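You operate a simulated robot arm through the tools that you are given. There is no shell and no other tool.

The job below is to be done with a simulated robot arm. You get a single attempt, and the scene is never put back.

## Task
Mount the orange hank taut on the swift and clip its end.
Fine: push the sliding peg right in first, draw it out after; the yarn clip goes in the white cup by the swift; the other hanks stay; the table's other dials, levers and buttons end as they began.

The check looks at the end state, three seconds after you hand in, the way a careful person would. Anything else that was tipped, shoved, dropped, spilled or broken makes it a failure.

## Robot
A 6-joint arm with a two-finger gripper, fixed in place. Base frame: the origin is at the foot of the arm, x ahead of it, y to its left, z up. Lengths are in mm, angles in degrees, forces in N, time in s.
Its first joint turns from -166.0 to 166.0 degrees. Payload 2.45 kg.
The TCP is the grasp point between the finger pads, 20 mm short of the fingertips. In the tool frame z runs along the fingers and y along their closing line. Largest opening 140 mm; the body of the gripper starts 168 mm behind the TCP.
Orientation is told as [roll, pitch, yaw] about the base's x, y, z axes, in that order, counted from this pose: with the fingers straight down and closing along the base's y, the tool's x points along the base's -x, its y along +y and its z along -z.

## Interface
- The arm moves only by the tool servo_tool. Its argument "moves" is text: rows parted by semicolons, each of 7 numbers parted by spaces: the opening in per cent of the stroke, from 0 (shut) to 100 (fully open), then the shift along the tool's x, y, z in units of 40 mm (1.0 is 40 mm), then the turn, a rotation vector about the tool's x, y, z in units of 8 degrees (1.0 is 8 degrees). In form: fingers x y z wx wy wz; .... A call has 1 to 20 rows; each row shifts and turns the commanded pose from where the row before left it, along the tool's axes as they then stand. A call with a number of a shift or a turn outside -1 to 1 is refused whole. Each row takes 0.2 s and may step no farther than 50 mm and 8.6 degrees from the row before; otherwise, or with a gripper value out of range, the whole call is refused. A pose out of reach is approached as far as the arm can. The call stops where the force on the tool passes 40 N (or 10 N more than at its start, if that is more) or the arm is blocked; 0.2 s more then pass. Each finger travels about 45 mm/s and halts on what it meets, pressing with about 38 N; the grip force reading is that of the motor and also rises with nothing between the fingers. The clock runs only during rows and for 0.2 s after the last one: add rows that do not move to give the fingers time. The reply holds the time, the measured pose of the TCP, the force on the tool along the base axes, the opening and the grip force, in the units named above and with some noise, with the torque about the TCP (base axes, N m) and any sound that the robot's microphone picked up.
- Cameras (640 x 400 px; columns grow to the right, rows downward): "scene" is fixed at [52.1, 502.3, 1380.6]; the picture's right is [0.68, -0.73, 0.00], its down [-0.58, -0.54, -0.61] and it looks along [0.45, 0.42, -0.79] (base axes); focal length 341 px, centre (320, 200). "wrist" rides on the gripper at [78, 11, -209] in the tool frame; the picture's right is [-0.14, 0.99, 0.00], its down [-0.92, -0.13, -0.37] and it looks along [-0.36, -0.05, 0.93] (tool axes); focal length 280 px, centre (320, 200). There is no depth. A picture from a camera that has moved, and an enlarged one, comes with that camera's place and axes in the base frame and with its lens.
- snapshot(camera): a new picture of that camera. It takes no simulated time.
- enlarge(camera, box): a new picture of the part [left, top, right, bottom] of that camera's present view, enlarged. It takes no simulated time.
- job_done(): hands the job in; it is judged then, once.

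Places have to be worked out from the pictures, the camera data and where the tool is seen. Open the gripper and draw the arm clear of the work before you hand the job in, unless the task says otherwise.

The tools are called after ">>>" as a command line: name --argument value ..., lists and objects as JSON in quotes. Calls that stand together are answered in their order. servo_tool: Moves the arm, as the interface text tells. Its arguments: {"type":"object","properties":{"moves":{"type":"string"}},"required":["moves"]} The other tools are called the same way: snapshot (camera) takes a picture; enlarge (camera, box) takes an enlarged picture of a part of a camera's view; job_done () hands the job in.

At the start:

```text
time_s: 0.0
eef_pos: [191.5, 495.2, 1152.8]
tool_rot: [-0.1, -0.1, 0.0]
wrist_force: [-0.7, -0.3, 0.5]
ft_torque: [-0.05, -0.01, -0.02]
width: 140.1
finger_force: 0.1
```

scene: 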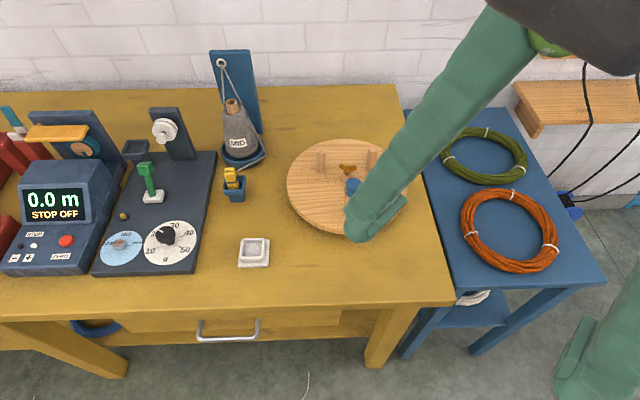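
wrist: 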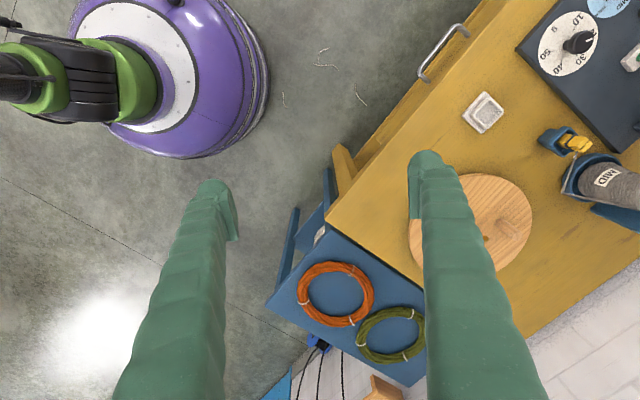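

I start by looking closer at the swift, the hanks and the instrument area before I move anything.

>>> enlarge --camera "scene" --box '[270, 120, 430, 250]'

>>> enlarge --camera "scene" --box '[200, 40, 300, 280]'

>>> enlarge --camera "scene" --box '[420, 100, 610, 300]'

>>> enlarge --camera "scene" --box '[0, 90, 220, 290]'

>>> enlarge --camera "wrist" --box '[400, 80, 640, 280]'

```text
3.08 times, centred on (350, 185) of scene
camera zoom: at [52.1, 502.3, 1380.6], right [0.68, -0.73, 0.0], down [-0.58, -0.54, -0.61], along [0.45, 0.42, -0.79], focal length 1048 px, centre (228, 246)
```

zoom: 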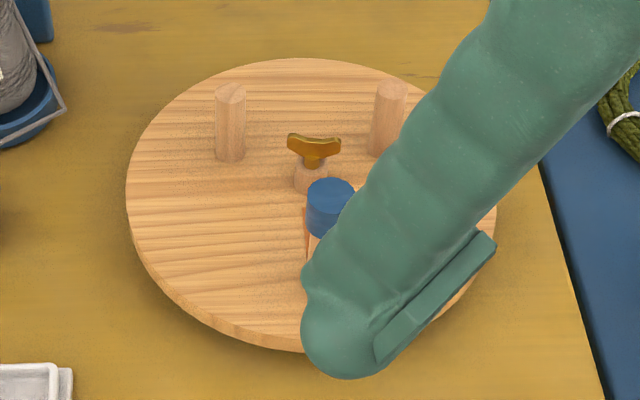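

```text
1.67 times, centred on (250, 160) of scene
camera zoom: at [52.1, 502.3, 1380.6], right [0.68, -0.73, 0.0], down [-0.58, -0.54, -0.61], along [0.45, 0.42, -0.79], focal length 568 px, centre (437, 267)
```

zoom: 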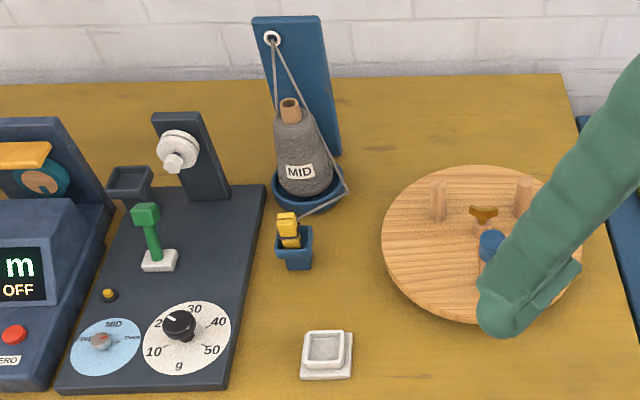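

```text
2.00 times, centred on (515, 200) of scene
camera zoom: at [52.1, 502.3, 1380.6], right [0.68, -0.73, 0.0], down [-0.58, -0.54, -0.61], along [0.45, 0.42, -0.79], focal length 681 px, centre (-70, 200)
```

zoom: 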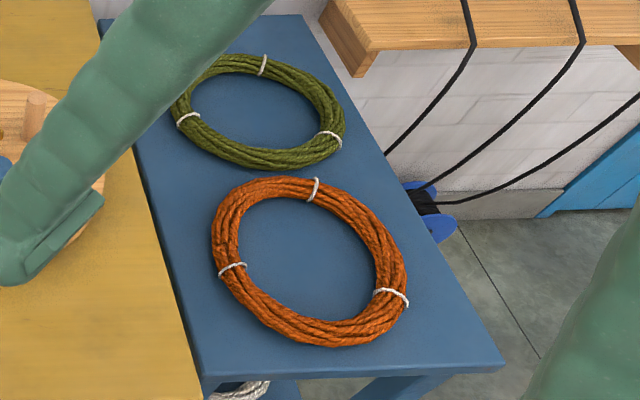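

```text
2.00 times, centred on (110, 190) of scene
camera zoom: at [52.1, 502.3, 1380.6], right [0.68, -0.73, 0.0], down [-0.58, -0.54, -0.61], along [0.45, 0.42, -0.79], focal length 681 px, centre (740, 220)
```

zoom: 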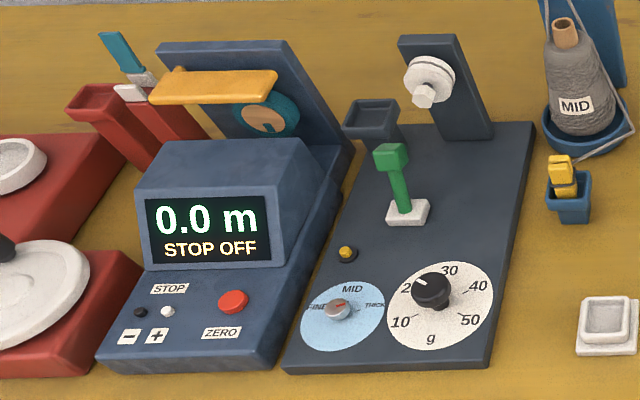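

```text
2.00 times, centred on (520, 180) of wrist
camera zoom: at [114.4, 505.8, 1360.6], right [0.14, 0.99, 0.0], down [0.92, -0.13, 0.37], along [0.37, -0.05, -0.93], focal length 561 px, centre (-80, 240)
```

zoom: 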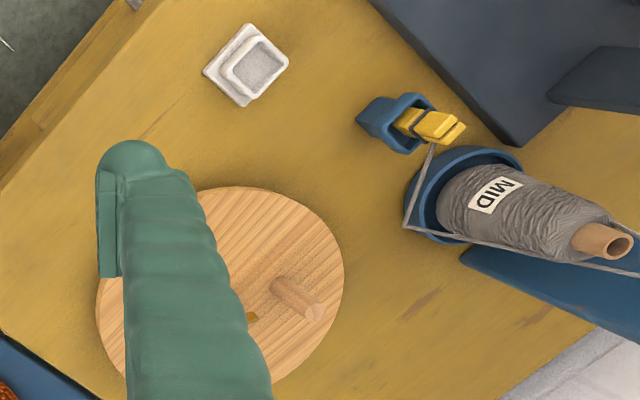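

The swift appears to be around (395, 755) with its top near z 880; the finger hides part of it. I move to a high viewpoint over the swift, well above everything.

>>> servo_tool --moves "100 -0.43 0.96 0.1 0 0 0;100 -0.43 0.96 0.1 0 0 0;100 -0.43 0.96 0.1 0 0 0;100 -0.43 0.96 0.1 0 0 0;100 -0.43 0.96 0.1 0 0 0;100 -0.43 0.96 0.1 0 0 0;100 0 0 0 0 0 0"

>>> snapshot --camera "scene"

>>> snapshot --camera "wrist"

```text
time_s: 1.6
eef_pos: [296.0, 725.1, 1129.8]
tool_rot: [0.0, -0.1, 0.1]
wrist_force: [0.5, 0.1, -0.1]
ft_torque: [0.0, -0.03, 0.02]
width: 140.0
finger_force: 0.0
```

```text
taken
```

scene: 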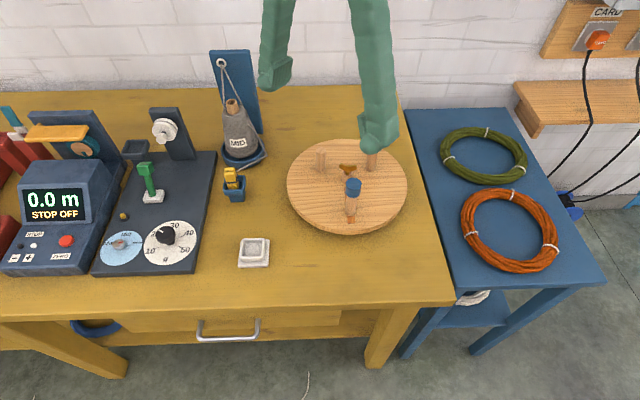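

```text
taken
camera wrist: at [218.6, 736.2, 1337.7], right [0.14, 0.99, 0.0], down [0.92, -0.13, 0.37], along [0.37, -0.05, -0.93], focal length 280 px, centre (320, 200)
```

wrist: 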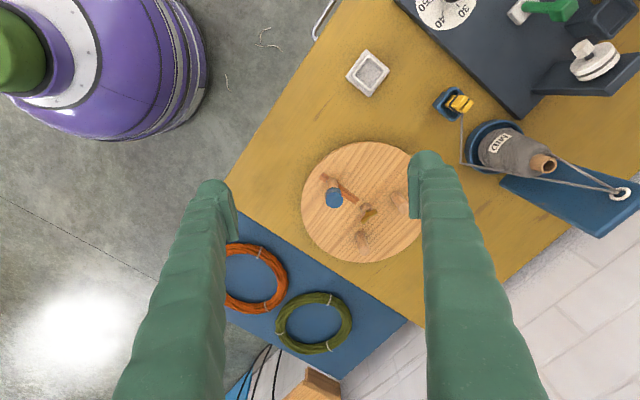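

>>> enlarge --camera "wrist" --box '[290, 130, 430, 270]'

>>> enlarge --camera "scene" --box '[275, 130, 415, 240]'

>>> enlarge --camera "wrist" --box '[330, 30, 530, 170]'

>>> enlarge --camera "wrist" --box '[220, 230, 380, 370]'

```text
2.86 times, centred on (360, 200) of wrist
camera zoom: at [218.6, 736.2, 1337.7], right [0.14, 0.99, 0.0], down [0.92, -0.13, 0.37], along [0.37, -0.05, -0.93], focal length 801 px, centre (206, 200)
```

zoom: 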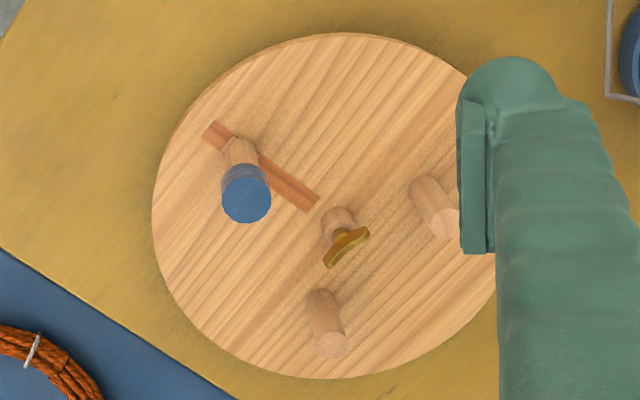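

```text
3.64 times, centred on (345, 185) of scene
camera zoom: at [52.1, 502.3, 1380.6], right [0.68, -0.73, 0.0], down [-0.58, -0.54, -0.61], along [0.45, 0.42, -0.79], focal length 1239 px, centre (229, 254)
```

zoom: 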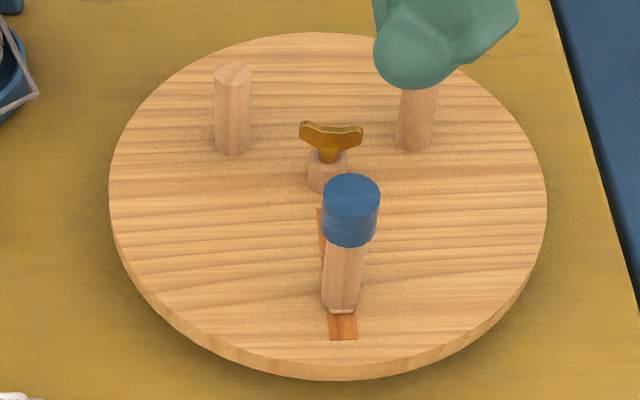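

```text
2.86 times, centred on (430, 100) of wrist
camera zoom: at [218.6, 736.2, 1337.7], right [0.14, 0.99, 0.0], down [0.92, -0.13, 0.37], along [0.37, -0.05, -0.93], focal length 801 px, centre (6, 486)
```

zoom: 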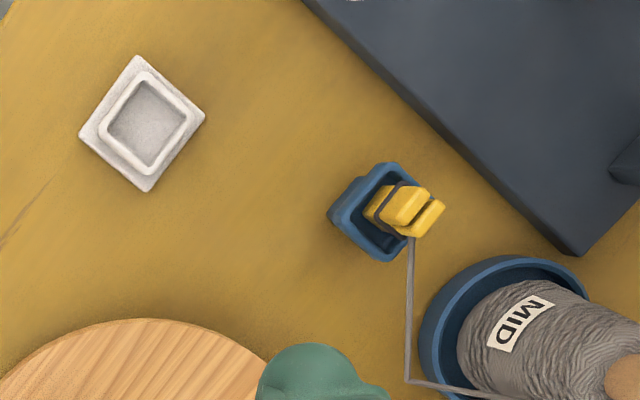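

```text
2.86 times, centred on (300, 300) of wrist
camera zoom: at [218.6, 736.2, 1337.7], right [0.14, 0.99, 0.0], down [0.92, -0.13, 0.37], along [0.37, -0.05, -0.93], focal length 801 px, centre (377, -86)
```

zoom: 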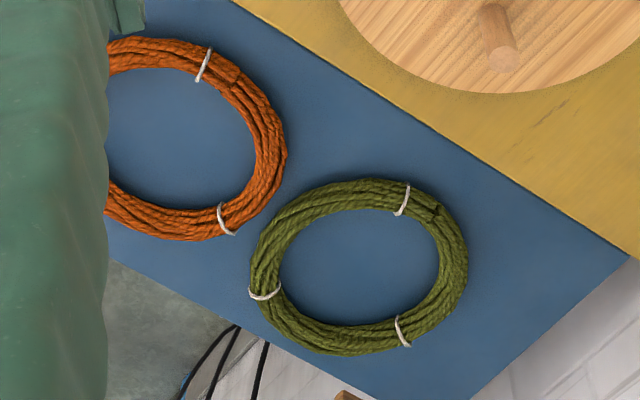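

Two-view geometry puts the disc top near z 818, its centre near (446, 794), the two fixed pegs near (433, 856) and (511, 779), and the blue-capped sliding peg near (387, 732) with its slot running along about 43 degrees. I go above the capped peg and turn the tool so the fingers close along the slot.

>>> servo_tool --moves "100 -0.55 0.05 0.75 0 0 0;100 -0.55 0.05 0.75 0 0 0;100 -0.55 0.05 0.75 0 0 0;100 -0.55 0.05 0.75 0 0 0;100 0 0 0 0 0 0.98;100 0 0 0 0 0 0.98;100 0 0 0 0 0 0.98;100 0 0 0 0 0 0.98;100 0 0 0 0 0 0.98;100 0 0 0 0 0 0.98;100 0 0 0 0 0 0"

>>> snapshot --camera "wrist"

>>> snapshot --camera "scene"

```text
time_s: 4.0
eef_pos: [382.9, 733.5, 1009.2]
tool_rot: [0.1, 0.0, -47.1]
wrist_force: [0.1, 0.0, 0.2]
ft_torque: [-0.02, 0.01, 0.01]
width: 140.0
finger_force: 0.0
```

```text
taken
camera wrist: at [338.6, 798.0, 1217.3], right [0.82, 0.57, 0.0], down [0.53, -0.76, 0.37], along [0.21, -0.3, -0.93], focal length 280 px, centre (320, 200)
```

wrist: 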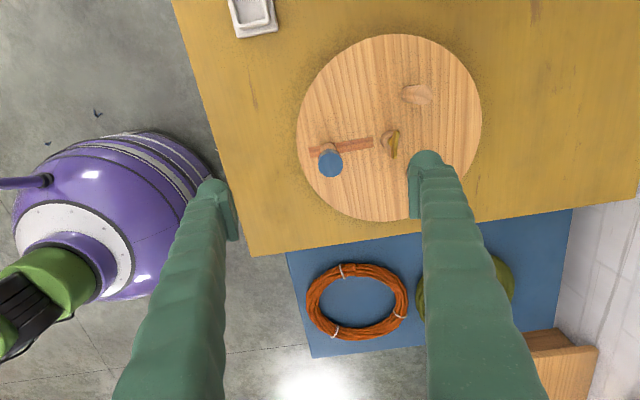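

```text
taken
```

scene: 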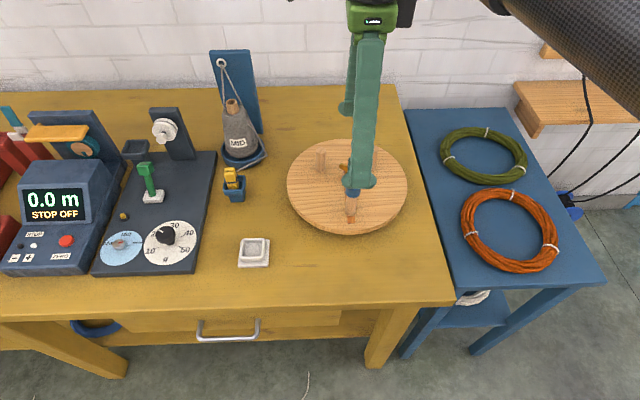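

>>> enlarge --camera "wrist" --box '[280, 20, 500, 230]'

>>> enlarge --camera "wrist" --box '[280, 240, 440, 360]'

```text
1.90 times, centred on (390, 125) of wrist
camera zoom: at [338.6, 798.0, 1217.3], right [0.82, 0.57, 0.0], down [0.53, -0.76, 0.37], along [0.21, -0.3, -0.93], focal length 534 px, centre (187, 343)
```

zoom: 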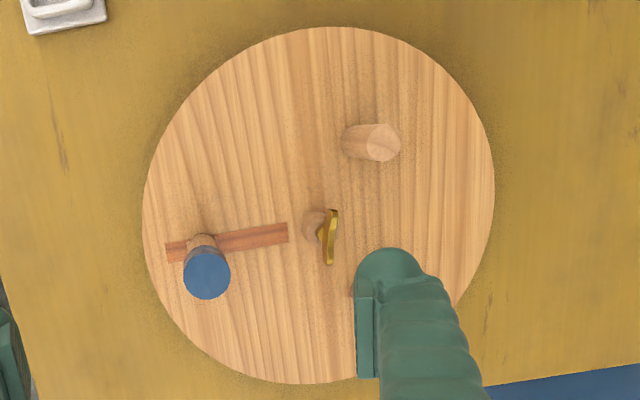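

```text
3.33 times, centred on (360, 300) of wrist
camera zoom: at [338.6, 798.0, 1217.3], right [0.82, 0.57, 0.0], down [0.53, -0.76, 0.37], along [0.21, -0.3, -0.93], focal length 935 px, centre (187, -133)
```

zoom: 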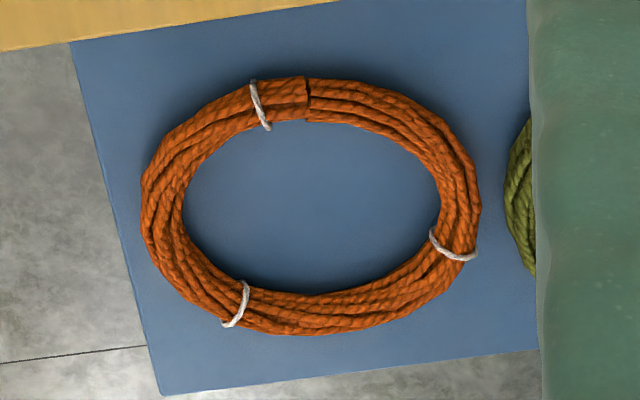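

The slot runs at 45 degrees through the disc centre (452, 798), and the cap top is at about (393, 738, 903). I narrow the fingers, align to 45 degrees and come down around the cap, keeping the tips above the wing nut.

>>> servo_tool --moves "45 -0.1 0.26 0 0 0 -0.26;45 0 0 0 0 0 0;45 0 0 0 0 0 0;45 0 0 0.7 0 0 0;45 0 0 0.7 0 0 0;45 0 0 0.7 0 0 0;45 0 0 0 0 0 0"

>>> snapshot --camera "wrist"

>>> enlarge --camera "scene" --box '[275, 100, 435, 250]'

```text
time_s: 5.6
eef_pos: [392.6, 736.4, 925.1]
tool_rot: [-0.1, 0.0, -45.0]
wrist_force: [-0.5, -0.8, -0.4]
ft_torque: [-0.02, 0.03, 0.01]
width: 63.0
finger_force: 0.1
```

```text
taken
camera wrist: at [346.8, 800.7, 1133.4], right [0.8, 0.6, 0.0], down [0.56, -0.74, 0.37], along [0.22, -0.29, -0.93], focal length 280 px, centre (320, 200)
```

wrist: 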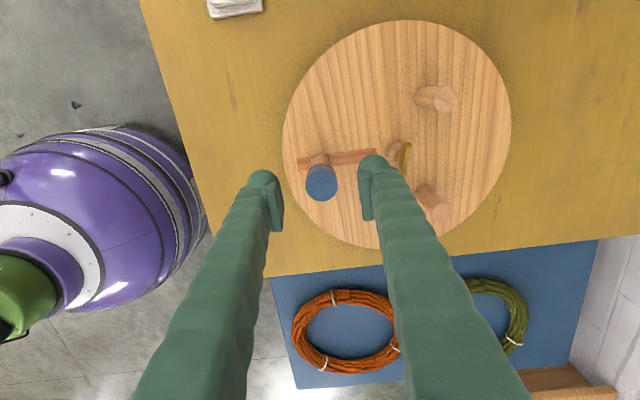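

```text
2.67 times, centred on (355, 175) of scene
camera zoom: at [52.1, 502.3, 1380.6], right [0.68, -0.73, 0.0], down [-0.58, -0.54, -0.61], along [0.45, 0.42, -0.79], focal length 908 px, centre (227, 267)
```

zoom: 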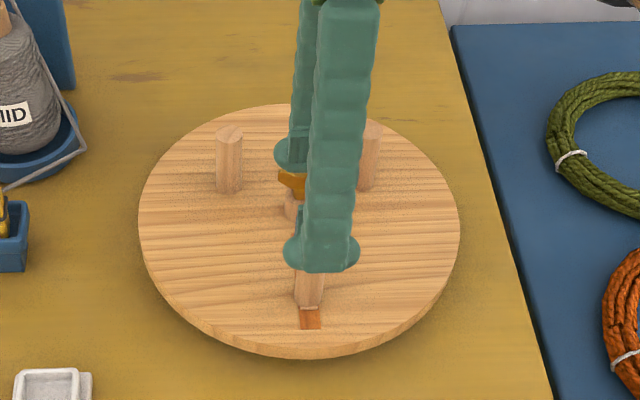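

The cap sits between the fingers, about 3 mm off along the tool's x and y. I descend 29 mm and close on it.

>>> servo_tool --moves "45 0.06 0.06 0.36 0 0 0;45 0 0 0.36 0 0 0;0 0 0 0 0 0 0;0 0 0 0 0 0 0;0 0 0 0 0 0 0;0 0 0 0 0 0 0"

>>> snapshot --camera "wrist"

>>> enlarge --camera "scene" --box '[275, 100, 435, 250]'

```text
time_s: 7.0
eef_pos: [393.9, 741.7, 895.6]
tool_rot: [0.0, 0.0, -45.0]
wrist_force: [0.0, 0.1, -3.1]
ft_torque: [0.03, 0.06, -0.01]
width: 28.6
finger_force: 42.0
```

```text
taken
camera wrist: at [346.7, 804.3, 1104.1], right [0.8, 0.6, 0.0], down [0.56, -0.74, 0.37], along [0.22, -0.29, -0.93], focal length 280 px, centre (320, 200)
```

wrist: 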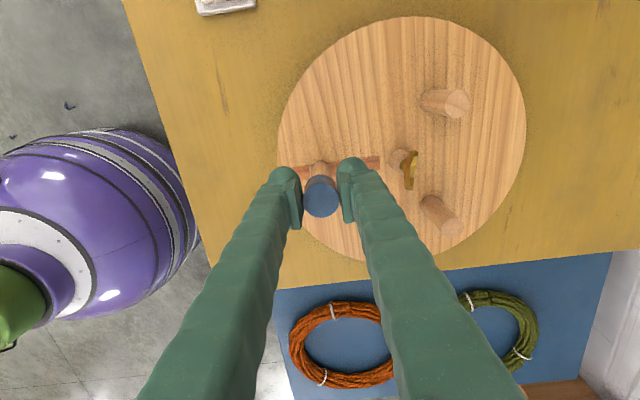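

```text
2.67 times, centred on (355, 175) of scene
camera zoom: at [52.1, 502.3, 1380.6], right [0.68, -0.73, 0.0], down [-0.58, -0.54, -0.61], along [0.45, 0.42, -0.79], focal length 908 px, centre (227, 267)
```

zoom: 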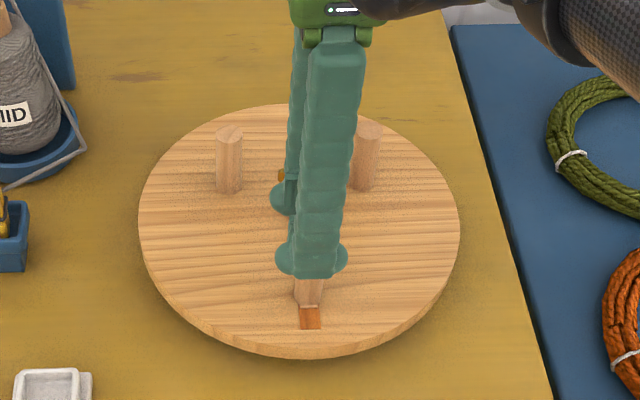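

The cap is held (28.6 mm wide). I push it inward along the slot in small steps and watch the force.

>>> servo_tool --moves "0 0 0.1 0 0 0 0;0 0 0.1 0 0 0 0;0 0 0.1 0 0 0 0;0 0 0.1 0 0 0 0;0 0 0.1 0 0 0 0;0 0 0.1 0 0 0 0"

>>> enlarge --camera "scene" --box '[275, 100, 435, 250]'

```text
time_s: 8.4
eef_pos: [409.4, 758.3, 895.6]
tool_rot: [0.1, 0.0, -45.0]
wrist_force: [-3.5, -0.7, 3.0]
ft_torque: [-0.07, 0.01, 0.08]
width: 28.8
finger_force: 45.3
```

```text
2.67 times, centred on (355, 175) of scene
camera zoom: at [52.1, 502.3, 1380.6], right [0.68, -0.73, 0.0], down [-0.58, -0.54, -0.61], along [0.45, 0.42, -0.79], focal length 908 px, centre (227, 267)
```

zoom: 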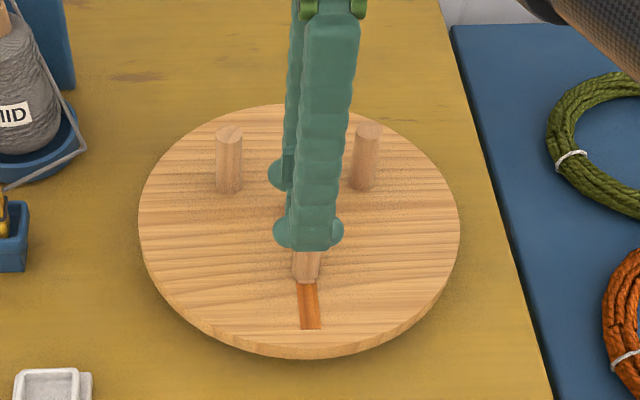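

The peg slides freely (about 23 mm so far, low force). I continue inward until it stops.

>>> servo_tool --moves "0 0 0.1 0 0 0 0;0 0 0.1 0 0 0 0;0 0 0.1 0 0 0 0;0 0 0.1 0 0 0 0;0 0 0.1 0 0 0 0;0 0 0.1 0 0 0 0;0 0 0.1 0 0 0 0;0 0 0.1 0 0 0 0"

>>> enlarge --camera "scene" --box '[275, 100, 435, 250]'

```text
time_s: 10.2
eef_pos: [431.8, 778.3, 895.4]
tool_rot: [-0.3, -0.1, -44.8]
wrist_force: [-8.9, -6.5, -2.4]
ft_torque: [-0.07, 0.13, 0.0]
width: 28.5
finger_force: 44.9
stopped in row 8: the force on the tool passed its limit at 45 N (the readings are from after the stop); the commanded pose is now the measured one
```

```text
2.67 times, centred on (355, 175) of scene
camera zoom: at [52.1, 502.3, 1380.6], right [0.68, -0.73, 0.0], down [-0.58, -0.54, -0.61], along [0.45, 0.42, -0.79], focal length 908 px, centre (227, 267)
```

zoom: 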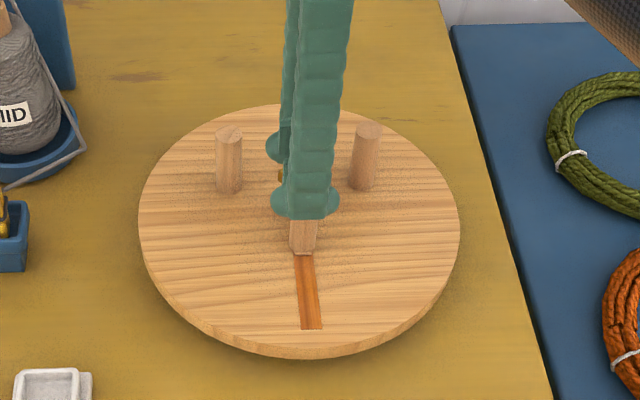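

The peg reached its inner stop at about (432, 778). I release, rise clear, and take pictures.

>>> servo_tool --moves "45 0 0 0 0 0 0;45 0 0 0 0 0 0;45 0 0 -0.5 0 0 0;45 0 0 -0.9 0 0 0;45 0 0 -0.9 0 0 0;45 0 0 -0.9 0 0 0;45 0 0 0 0 0 0"

>>> enlarge --camera "wrist" --box '[240, 0, 520, 220]'

>>> enlarge --camera "scene" --box '[275, 100, 435, 250]'

```text
time_s: 11.8
eef_pos: [431.6, 778.7, 1024.6]
tool_rot: [-0.2, -0.1, -45.0]
wrist_force: [-0.5, -0.2, 0.1]
ft_torque: [0.0, -0.01, -0.02]
width: 63.0
finger_force: 0.1
```

```text
1.82 times, centred on (380, 110) of wrist
camera zoom: at [385.5, 842.5, 1232.4], right [0.8, 0.6, 0.0], down [0.56, -0.74, 0.37], along [0.22, -0.3, -0.93], focal length 510 px, centre (211, 364)
```

zoom: 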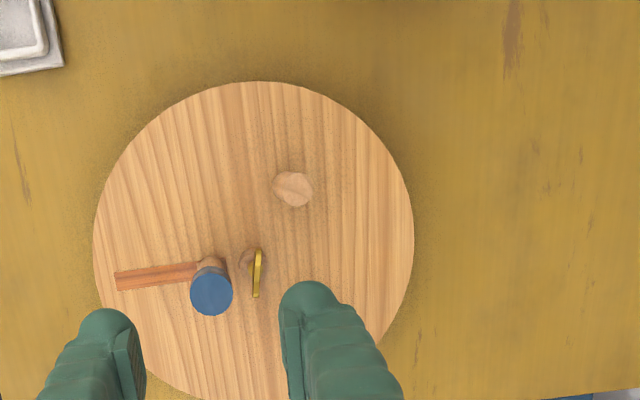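

```text
2.67 times, centred on (355, 175) of scene
camera zoom: at [52.1, 502.3, 1380.6], right [0.68, -0.73, 0.0], down [-0.58, -0.54, -0.61], along [0.45, 0.42, -0.79], focal length 908 px, centre (227, 267)
```

zoom: 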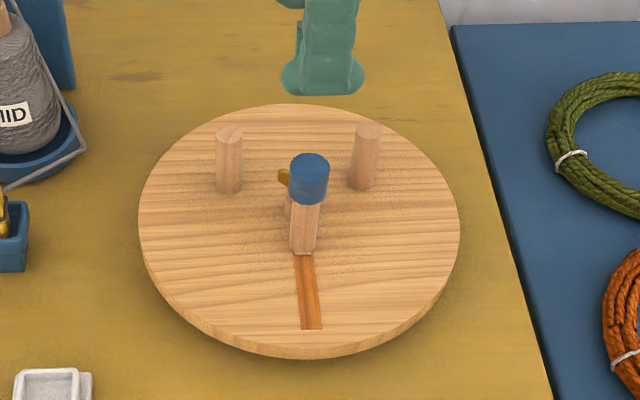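

Peg in at (432, 778); fixed pegs come out near (435, 859) and (513, 782). Now I turn back to yaw 0 and go above the orange hank to measure it properly.

>>> servo_tool --moves "45 0 0 0 0 0 -0.9375;45 0 0 0 0 0 -0.9375;45 0 0 0 0 0 -0.9375;45 0 0 0 0 0 -0.9375;45 0 0 0 0 0 -0.9375;45 0 0 0 0 0 -0.9375;100 -0.578 -0.858 0.1 0 0 0;100 -0.578 -0.858 0.1 0 0 0;100 -0.578 -0.858 0.1 0 0 0;100 -0.578 -0.858 0.1 0 0 0;100 -0.578 -0.858 0.2 0 0 0;100 -0.578 -0.858 0.3 0 0 0;100 -0.578 -0.858 0.5 0 0 0;100 -0.578 -0.858 0.5 0 0 0;100 -0.578 -0.858 0.5 0 0 0;100 0 0 0 0 0 0"

>>> snapshot --camera "wrist"

>>> snapshot --camera "scene"

```text
time_s: 15.2
eef_pos: [640.1, 470.6, 928.4]
tool_rot: [-0.2, 0.2, -0.1]
wrist_force: [0.3, -0.6, 0.4]
ft_torque: [0.02, -0.02, -0.03]
width: 139.7
finger_force: 0.0
```

```text
taken
camera wrist: at [563.3, 482.0, 1136.3], right [0.14, 0.99, 0.0], down [0.92, -0.13, 0.37], along [0.36, -0.05, -0.93], focal length 280 px, centre (320, 200)
```

wrist: 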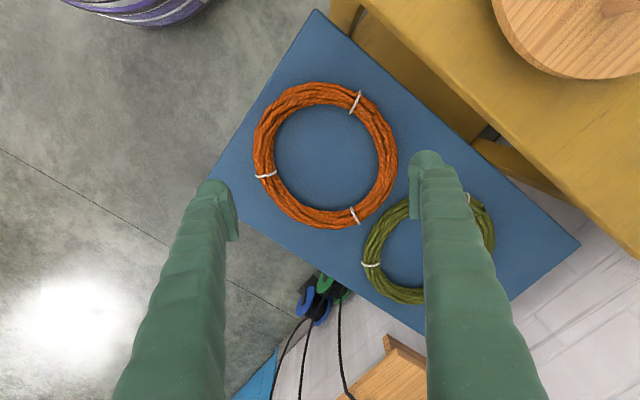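

```text
taken
```

scene: 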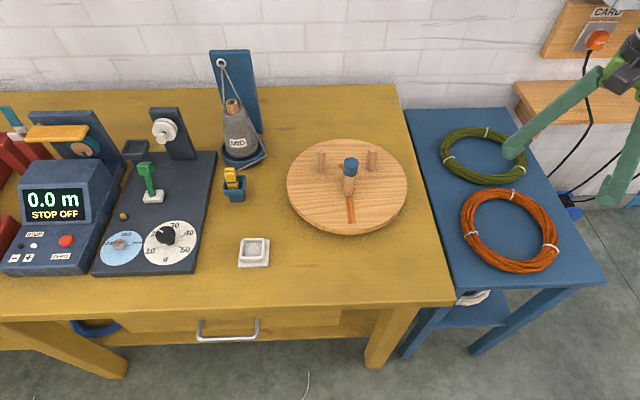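

The hank is seen nearly from above; I enlarge it to get its inner and outer diameters and its height.

>>> enlarge --camera "wrist" --box '[230, 70, 420, 240]'

>>> enlarge --camera "scene" --box '[430, 170, 590, 290]'

```text
2.35 times, centred on (325, 155) of wrist
camera zoom: at [563.3, 482.0, 1136.3], right [0.14, 0.99, 0.0], down [0.92, -0.13, 0.37], along [0.36, -0.05, -0.93], focal length 660 px, centre (308, 306)
```

zoom: 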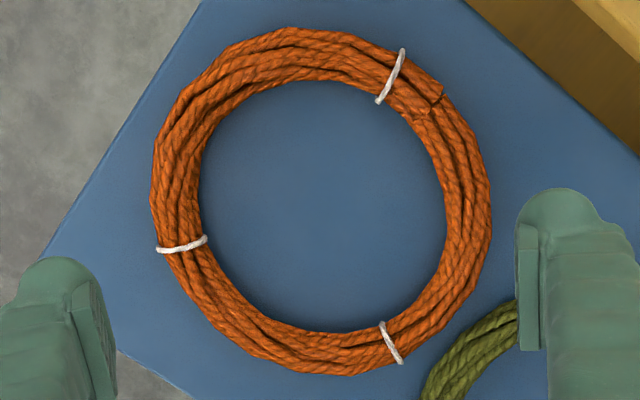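

```text
3.33 times, centred on (510, 230) of scene
camera zoom: at [52.1, 502.3, 1380.6], right [0.68, -0.73, 0.0], down [-0.58, -0.54, -0.61], along [0.45, 0.42, -0.79], focal length 1136 px, centre (-313, 100)
```

zoom: 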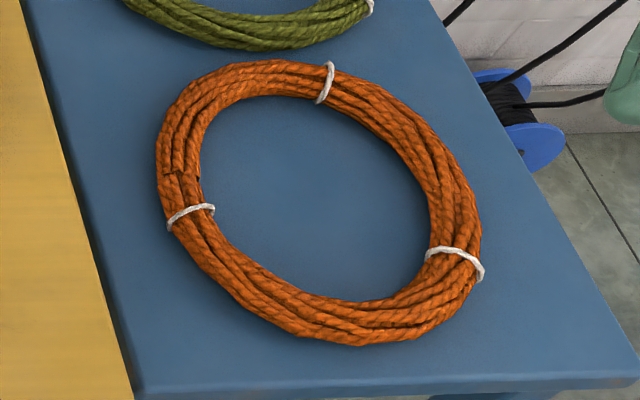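

The hank measures about 218 mm outside and 159 mm inside, centre near (658, 477), z about 718. I'll pinch its bundle on the -y side near (656, 383), so I go above that point first with a partial opening.

>>> servo_tool --moves "50 -0.1 -0.5475 0.8 0 0 0;50 -0.1 -0.5475 0.8 0 0 0;50 -0.1 -0.5475 0.8 0 0 0;50 -0.1 -0.5475 0.8 0 0 0;50 0 0 0 0 0 0;50 0 0 0 0 0 0"

>>> snapshot --camera "wrist"

>>> enlarge --camera "scene" --box '[430, 130, 640, 300]'

```text
time_s: 16.6
eef_pos: [655.9, 381.9, 800.3]
tool_rot: [-0.1, 0.1, 0.0]
wrist_force: [-0.2, 0.8, 0.0]
ft_torque: [0.02, 0.02, 0.0]
width: 70.0
finger_force: 0.0
```

```text
taken
camera wrist: at [579.2, 393.9, 1008.3], right [0.14, 0.99, 0.0], down [0.92, -0.13, 0.37], along [0.36, -0.05, -0.93], focal length 280 px, centre (320, 200)
```

wrist: 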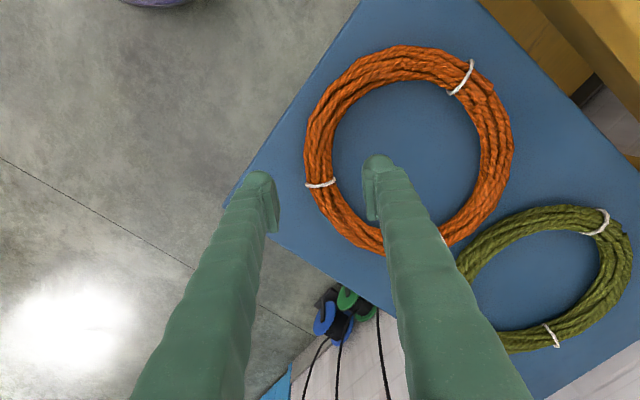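

```text
2.35 times, centred on (535, 215) of scene
camera zoom: at [52.1, 502.3, 1380.6], right [0.68, -0.73, 0.0], down [-0.58, -0.54, -0.61], along [0.45, 0.42, -0.79], focal length 802 px, centre (-186, 165)
```

zoom: 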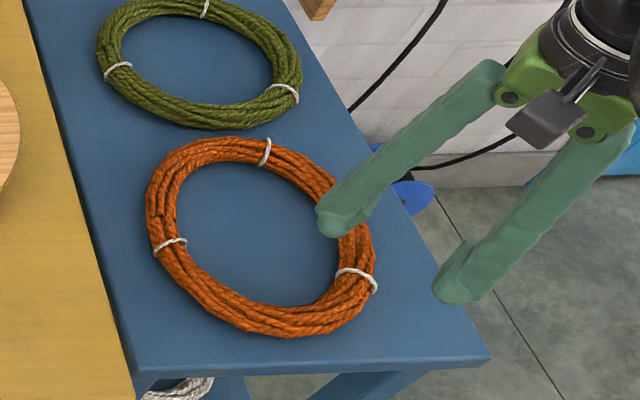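

The bundle passes right between the fingers, the tie near (665, 380). I descend to z about 742 and check the view again.

>>> servo_tool --moves "50 -0.05 -0.03 0.5 0 0 0;50 -0.05 -0.03 0.5 0 0 0;50 0 0 0.45 0 0 0;50 0 0 0 0 0 0"

>>> snapshot --camera "wrist"

>>> enlarge --camera "scene" --box '[430, 150, 600, 290]'

```text
time_s: 17.6
eef_pos: [659.6, 379.3, 742.5]
tool_rot: [-0.2, 0.2, -0.1]
wrist_force: [1.0, 0.5, -0.4]
ft_torque: [0.0, 0.01, 0.02]
width: 70.0
finger_force: 0.1
```

```text
taken
camera wrist: at [582.9, 391.5, 950.6], right [0.14, 0.99, 0.0], down [0.92, -0.13, 0.37], along [0.36, -0.05, -0.93], focal length 280 px, centre (320, 200)
```

wrist: 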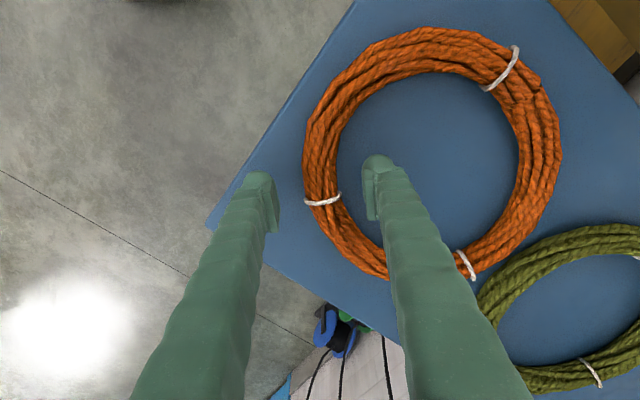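

```text
2.86 times, centred on (515, 220) of scene
camera zoom: at [52.1, 502.3, 1380.6], right [0.68, -0.73, 0.0], down [-0.58, -0.54, -0.61], along [0.45, 0.42, -0.79], focal length 973 px, centre (-237, 143)
```

zoom: 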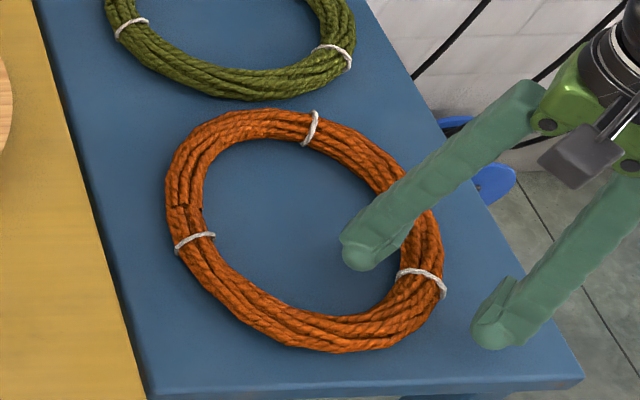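

By comparing views the bundle's mid-height is about 718, so the table is near 705. I go down in small guarded steps.

>>> servo_tool --moves "50 0 0 0.1 0 0 0;50 0 0 0.1 0 0 0;50 0 0 0.1 0 0 0;50 0 0 0 0 0 0"

>>> enlarge --camera "scene" --box '[480, 180, 600, 280]'

>>> enlarge --camera "wrist" --box '[220, 120, 420, 260]'

```text
time_s: 18.6
eef_pos: [660.0, 379.7, 731.0]
tool_rot: [-0.1, 0.1, 0.0]
wrist_force: [0.2, 0.1, 0.5]
ft_torque: [0.01, 0.0, 0.0]
width: 69.8
finger_force: 0.0
```

```text
4.00 times, centred on (540, 230) of scene
camera zoom: at [52.1, 502.3, 1380.6], right [0.68, -0.73, 0.0], down [-0.58, -0.54, -0.61], along [0.45, 0.42, -0.79], focal length 1363 px, centre (-560, 80)
```

zoom: 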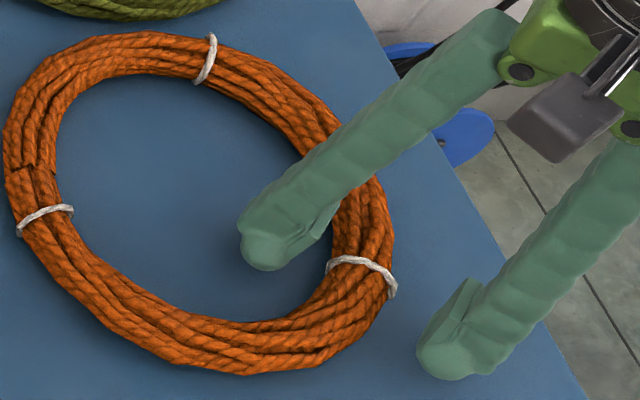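

```text
2.86 times, centred on (320, 190) of wrist
camera zoom: at [582.9, 391.5, 938.4], right [0.14, 0.99, 0.0], down [0.92, -0.13, 0.37], along [0.36, -0.05, -0.93], focal length 801 px, centre (320, 229)
```

zoom: 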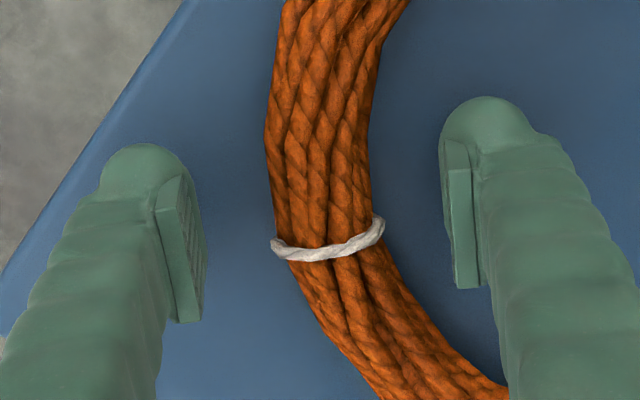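

Well centred and nothing touched yet. A few more small steps down, watching the force.

>>> servo_tool --moves "50 0 0 0.1 0 0 0;50 0 0 0 0 0 0"

>>> enlarge --camera "scene" --box '[480, 180, 600, 280]'

```text
time_s: 19.2
eef_pos: [661.0, 380.4, 726.4]
tool_rot: [-0.2, 0.1, 0.0]
wrist_force: [0.2, 0.3, 0.2]
ft_torque: [0.01, -0.02, 0.0]
width: 70.1
finger_force: 0.0
```

```text
4.00 times, centred on (540, 230) of scene
camera zoom: at [52.1, 502.3, 1380.6], right [0.68, -0.73, 0.0], down [-0.58, -0.54, -0.61], along [0.45, 0.42, -0.79], focal length 1363 px, centre (-560, 80)
```

zoom: 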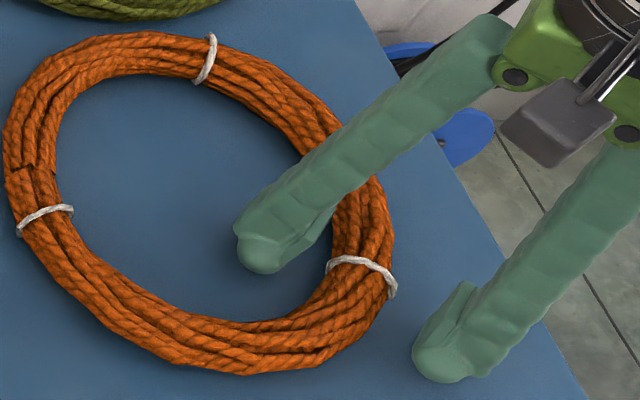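

Still free; the tips are about z 706. I continue in 3 mm steps.

>>> servo_tool --moves "50 0 0 0.07 0 0 0;50 0 0 0.07 0 0 0;50 0 0 0 0 0 0"

>>> enlarge --camera "wrist" --box '[220, 120, 420, 260]'

```text
time_s: 20.0
eef_pos: [659.4, 380.2, 720.5]
tool_rot: [-0.2, 0.0, -0.1]
wrist_force: [0.6, 0.0, -0.2]
ft_torque: [0.01, 0.02, 0.02]
width: 70.1
finger_force: 0.1
```

```text
2.86 times, centred on (320, 190) of wrist
camera zoom: at [583.1, 391.6, 928.9], right [0.14, 0.99, 0.0], down [0.92, -0.13, 0.37], along [0.36, -0.05, -0.93], focal length 801 px, centre (320, 229)
```

zoom: 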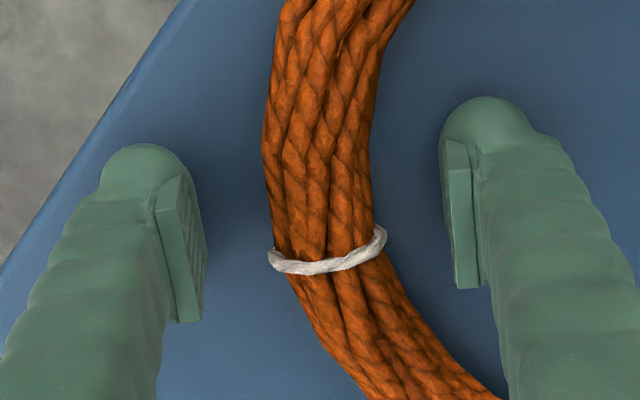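

Contact shading is starting to show beside the fingertips. Two more tiny steps.

>>> servo_tool --moves "50 0 0 0.06 0 0 0;50 0 0 0.06 0 0 0;50 0 0 0 0 0 0"

>>> enlarge --camera "wrist" --box '[220, 120, 420, 260]'

>>> enlarge --camera "scene" --box '[480, 180, 600, 280]'

```text
time_s: 20.7
eef_pos: [659.0, 380.2, 718.7]
tool_rot: [-0.2, 0.0, 0.0]
wrist_force: [-3.2, -4.4, 20.6]
ft_torque: [0.62, 0.07, 0.04]
width: 71.0
finger_force: 1.1
stopped in row 3: the force on the tool passed its limit at 43 N (the readings are from after the stop); the commanded pose is now the measured one
```

```text
2.86 times, centred on (320, 190) of wrist
camera zoom: at [582.7, 391.2, 926.5], right [0.14, 0.99, 0.0], down [0.92, -0.13, 0.37], along [0.36, -0.05, -0.93], focal length 801 px, centre (320, 229)
```

zoom: 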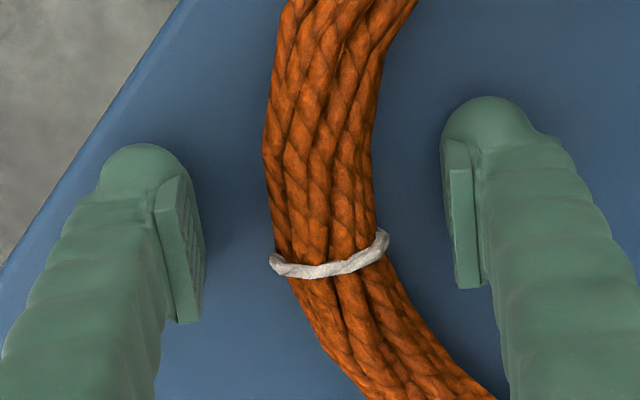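

```text
4.00 times, centred on (540, 230) of scene
camera zoom: at [52.1, 502.3, 1380.6], right [0.68, -0.73, 0.0], down [-0.58, -0.54, -0.61], along [0.45, 0.42, -0.79], focal length 1363 px, centre (-560, 80)
```

zoom: 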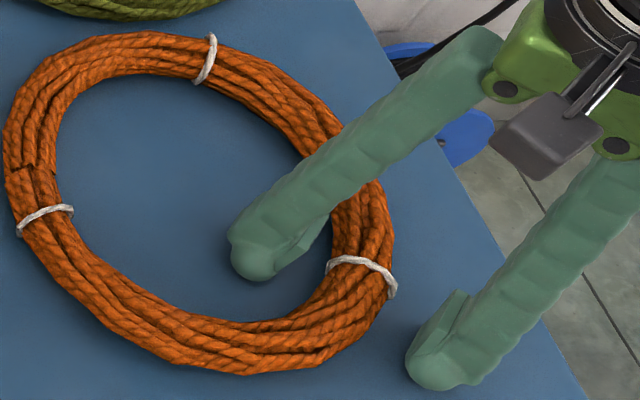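

The tips touched the table top at TCP z about 718.7, so the table is near z 699. I lift 3 mm and close on the bundle.

>>> servo_tool --moves "50 0 0 -0.09 0 0 0;0 0 0 0 0 0 0;0 0 0 0 0 0 0;0 0 0 0 0 0 0;0 0 0 0 0 0 0;0 0 0 0 0 0 0"

>>> snapshot --camera "wrist"

>>> enlarge --camera "scene" --box '[430, 150, 600, 290]'

```text
time_s: 22.1
eef_pos: [661.3, 380.4, 721.0]
tool_rot: [-0.2, 0.1, -0.1]
wrist_force: [-0.5, -0.7, -0.2]
ft_torque: [-0.12, -0.01, 0.0]
width: 34.0
finger_force: 38.2
```

```text
taken
camera wrist: at [583.2, 391.6, 928.9], right [0.14, 0.99, 0.0], down [0.92, -0.13, 0.37], along [0.36, -0.05, -0.93], focal length 280 px, centre (320, 200)
```

wrist: 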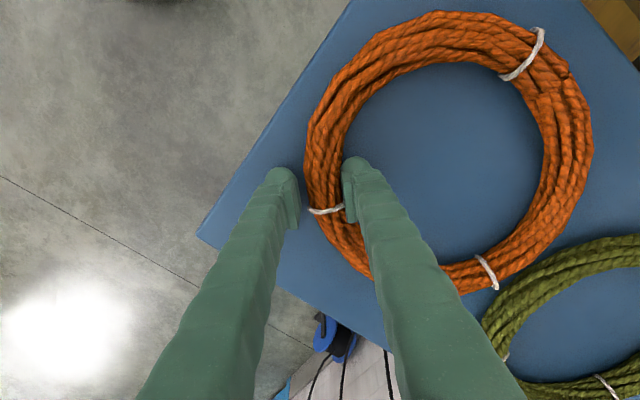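

```text
2.86 times, centred on (515, 220) of scene
camera zoom: at [52.1, 502.3, 1380.6], right [0.68, -0.73, 0.0], down [-0.58, -0.54, -0.61], along [0.45, 0.42, -0.79], focal length 973 px, centre (-237, 143)
```

zoom: 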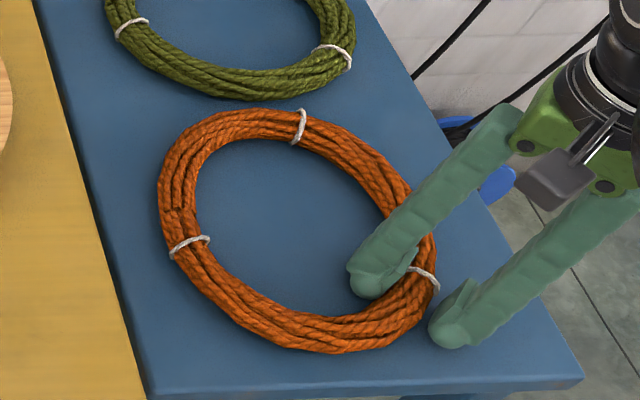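

The bundle is gripped at 34 mm. I lift slowly to see whether the hank stays flat or droops.

>>> servo_tool --moves "0 0 0 -0.25 0 0 0;0 0 0 -0.25 0 0 0;0 0 0 -0.5 0 0 0;0 0 0 -0.5 0 0 0;0 0 0 0 0 0 0"

>>> snapshot --camera "wrist"

>>> snapshot --camera "scene"

```text
time_s: 23.3
eef_pos: [661.0, 381.9, 780.5]
tool_rot: [-0.3, 0.1, -0.1]
wrist_force: [-0.6, 0.6, -0.7]
ft_torque: [-0.1, -0.01, -0.02]
width: 34.1
finger_force: 37.9
```

```text
taken
camera wrist: at [583.7, 392.5, 989.0], right [0.14, 0.99, 0.0], down [0.92, -0.13, 0.37], along [0.36, -0.05, -0.93], focal length 280 px, centre (320, 200)
```

wrist: 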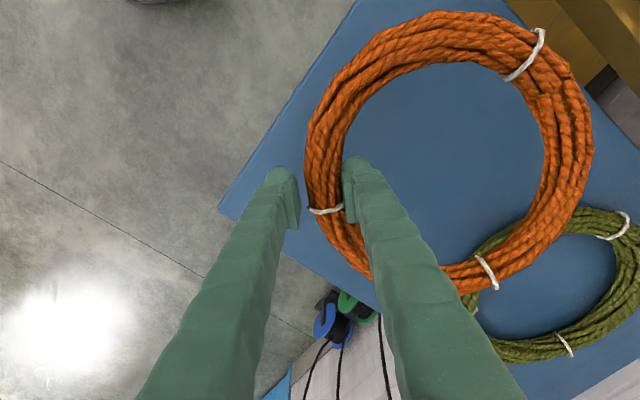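

```text
taken
```

scene: 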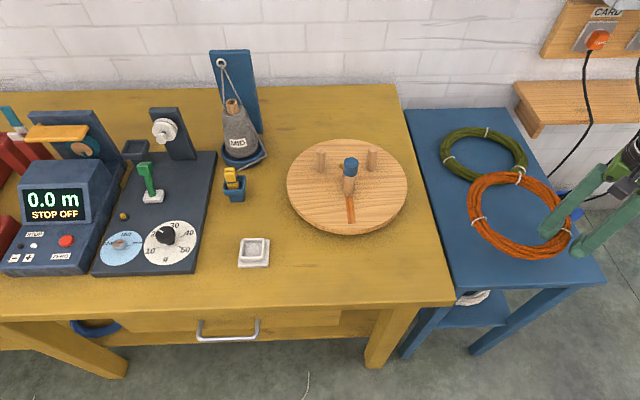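

The hank behaves as a stiff flat ring; its centre is about 97 mm in +y from the TCP, its underside about 22 mm below the TCP. I raise it well above the pegs and carry it over the swift.

>>> servo_tool --moves "0 0 0 -0.7 0 0 0;0 0 0 -0.8 0 0 0;0 0 0 -0.8 0 0 0;0 0 0 -0.8 0 0 0;0 0 0 -0.8 0 0 0;0 0 0 -0.7 0 0 0;0 0 0 0 0 0 0"

>>> servo_tool --moves "0 0.2 0.35 0 0 0 0;0 0.4 0.7 0 0 0 0;0 0.4 0.7 0 0 0 0;0 0.4 0.7 0 0 0 0;0 0.4 0.7 0 0 0 0;0 0.4 0.7 0 0 0 0;0 0.4 0.7 0 0 0 0;0 0.4 0.7 0 0 0 0;0 0.4 0.7 0 0 0 0;0 0.4 0.7 0 0 0 0;0 0.4 0.7 0 0 0 0;0 0.4 0.7 0 0 0 0;0 0.2 0.35 0 0 0 0;0 0 0 0 0 0 0"

>>> snapshot --camera "wrist"

>>> snapshot --camera "scene"

```text
time_s: 24.9
eef_pos: [660.9, 380.5, 966.2]
tool_rot: [-0.3, 0.1, -0.1]
wrist_force: [-0.7, 1.1, -1.6]
ft_torque: [-0.17, -0.01, 0.0]
width: 34.1
finger_force: 38.2
```

```text
time_s: 27.9
eef_pos: [467.7, 717.2, 964.2]
tool_rot: [-0.2, 0.0, 0.1]
wrist_force: [-0.2, 0.0, -0.7]
ft_torque: [-0.12, 0.03, 0.04]
width: 33.8
finger_force: 38.4
```

```text
taken
camera wrist: at [390.7, 728.9, 1172.1], right [0.14, 0.99, 0.0], down [0.92, -0.13, 0.37], along [0.36, -0.05, -0.93], focal length 280 px, centre (320, 200)
```

wrist: 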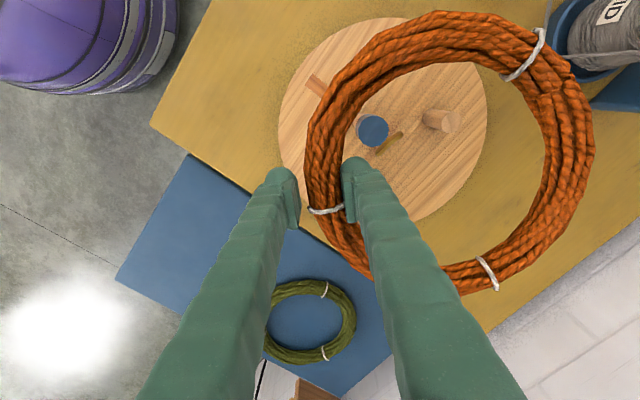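

```text
taken
```

scene: 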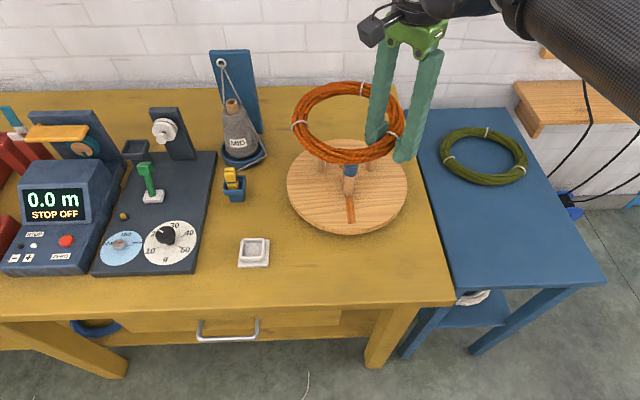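

The ring hangs above the swift, its centre near (472, 814). I shift 4 mm in -x, lower to just above the cap and check the fit.

>>> servo_tool --moves "0 0.1 0 0.3 0 0 0;0 0 0 0.3 0 0 0;0 0 0 0 0 0 0"

>>> enlarge --camera "wrist" --box '[270, 0, 620, 230]'

>>> enlarge --camera "scene" --box '[270, 70, 430, 240]'

```text
time_s: 28.7
eef_pos: [463.9, 716.7, 940.3]
tool_rot: [-0.2, 0.1, 0.0]
wrist_force: [-0.1, 0.1, -1.8]
ft_torque: [-0.12, -0.01, 0.02]
width: 34.0
finger_force: 37.8
```

```text
1.74 times, centred on (445, 115) of wrist
camera zoom: at [387.0, 728.0, 1148.0], right [0.14, 0.99, 0.0], down [0.92, -0.13, 0.37], along [0.36, -0.05, -0.93], focal length 488 px, centre (103, 348)
```

zoom: 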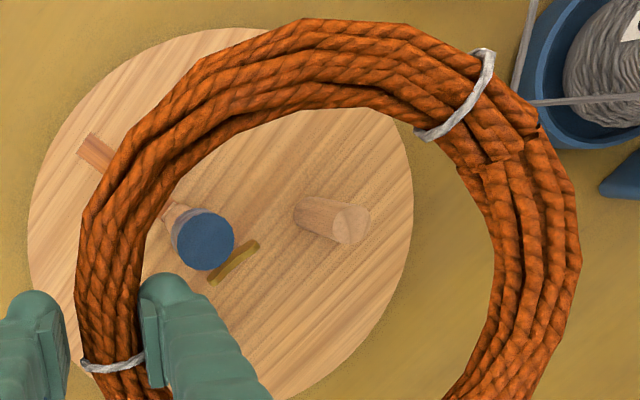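

```text
2.35 times, centred on (350, 155) of scene
camera zoom: at [52.1, 502.3, 1380.6], right [0.68, -0.73, 0.0], down [-0.58, -0.54, -0.61], along [0.45, 0.42, -0.79], focal length 802 px, centre (249, 306)
```

zoom: 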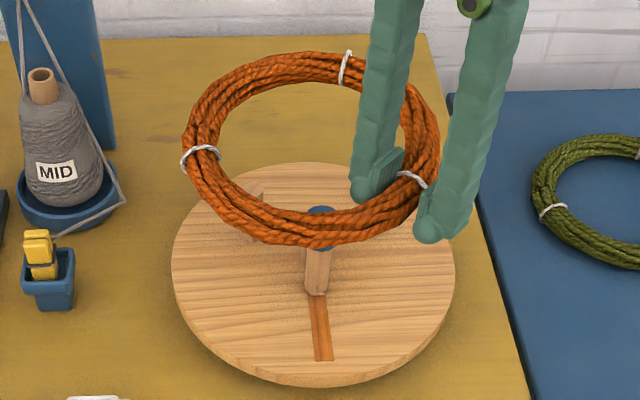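

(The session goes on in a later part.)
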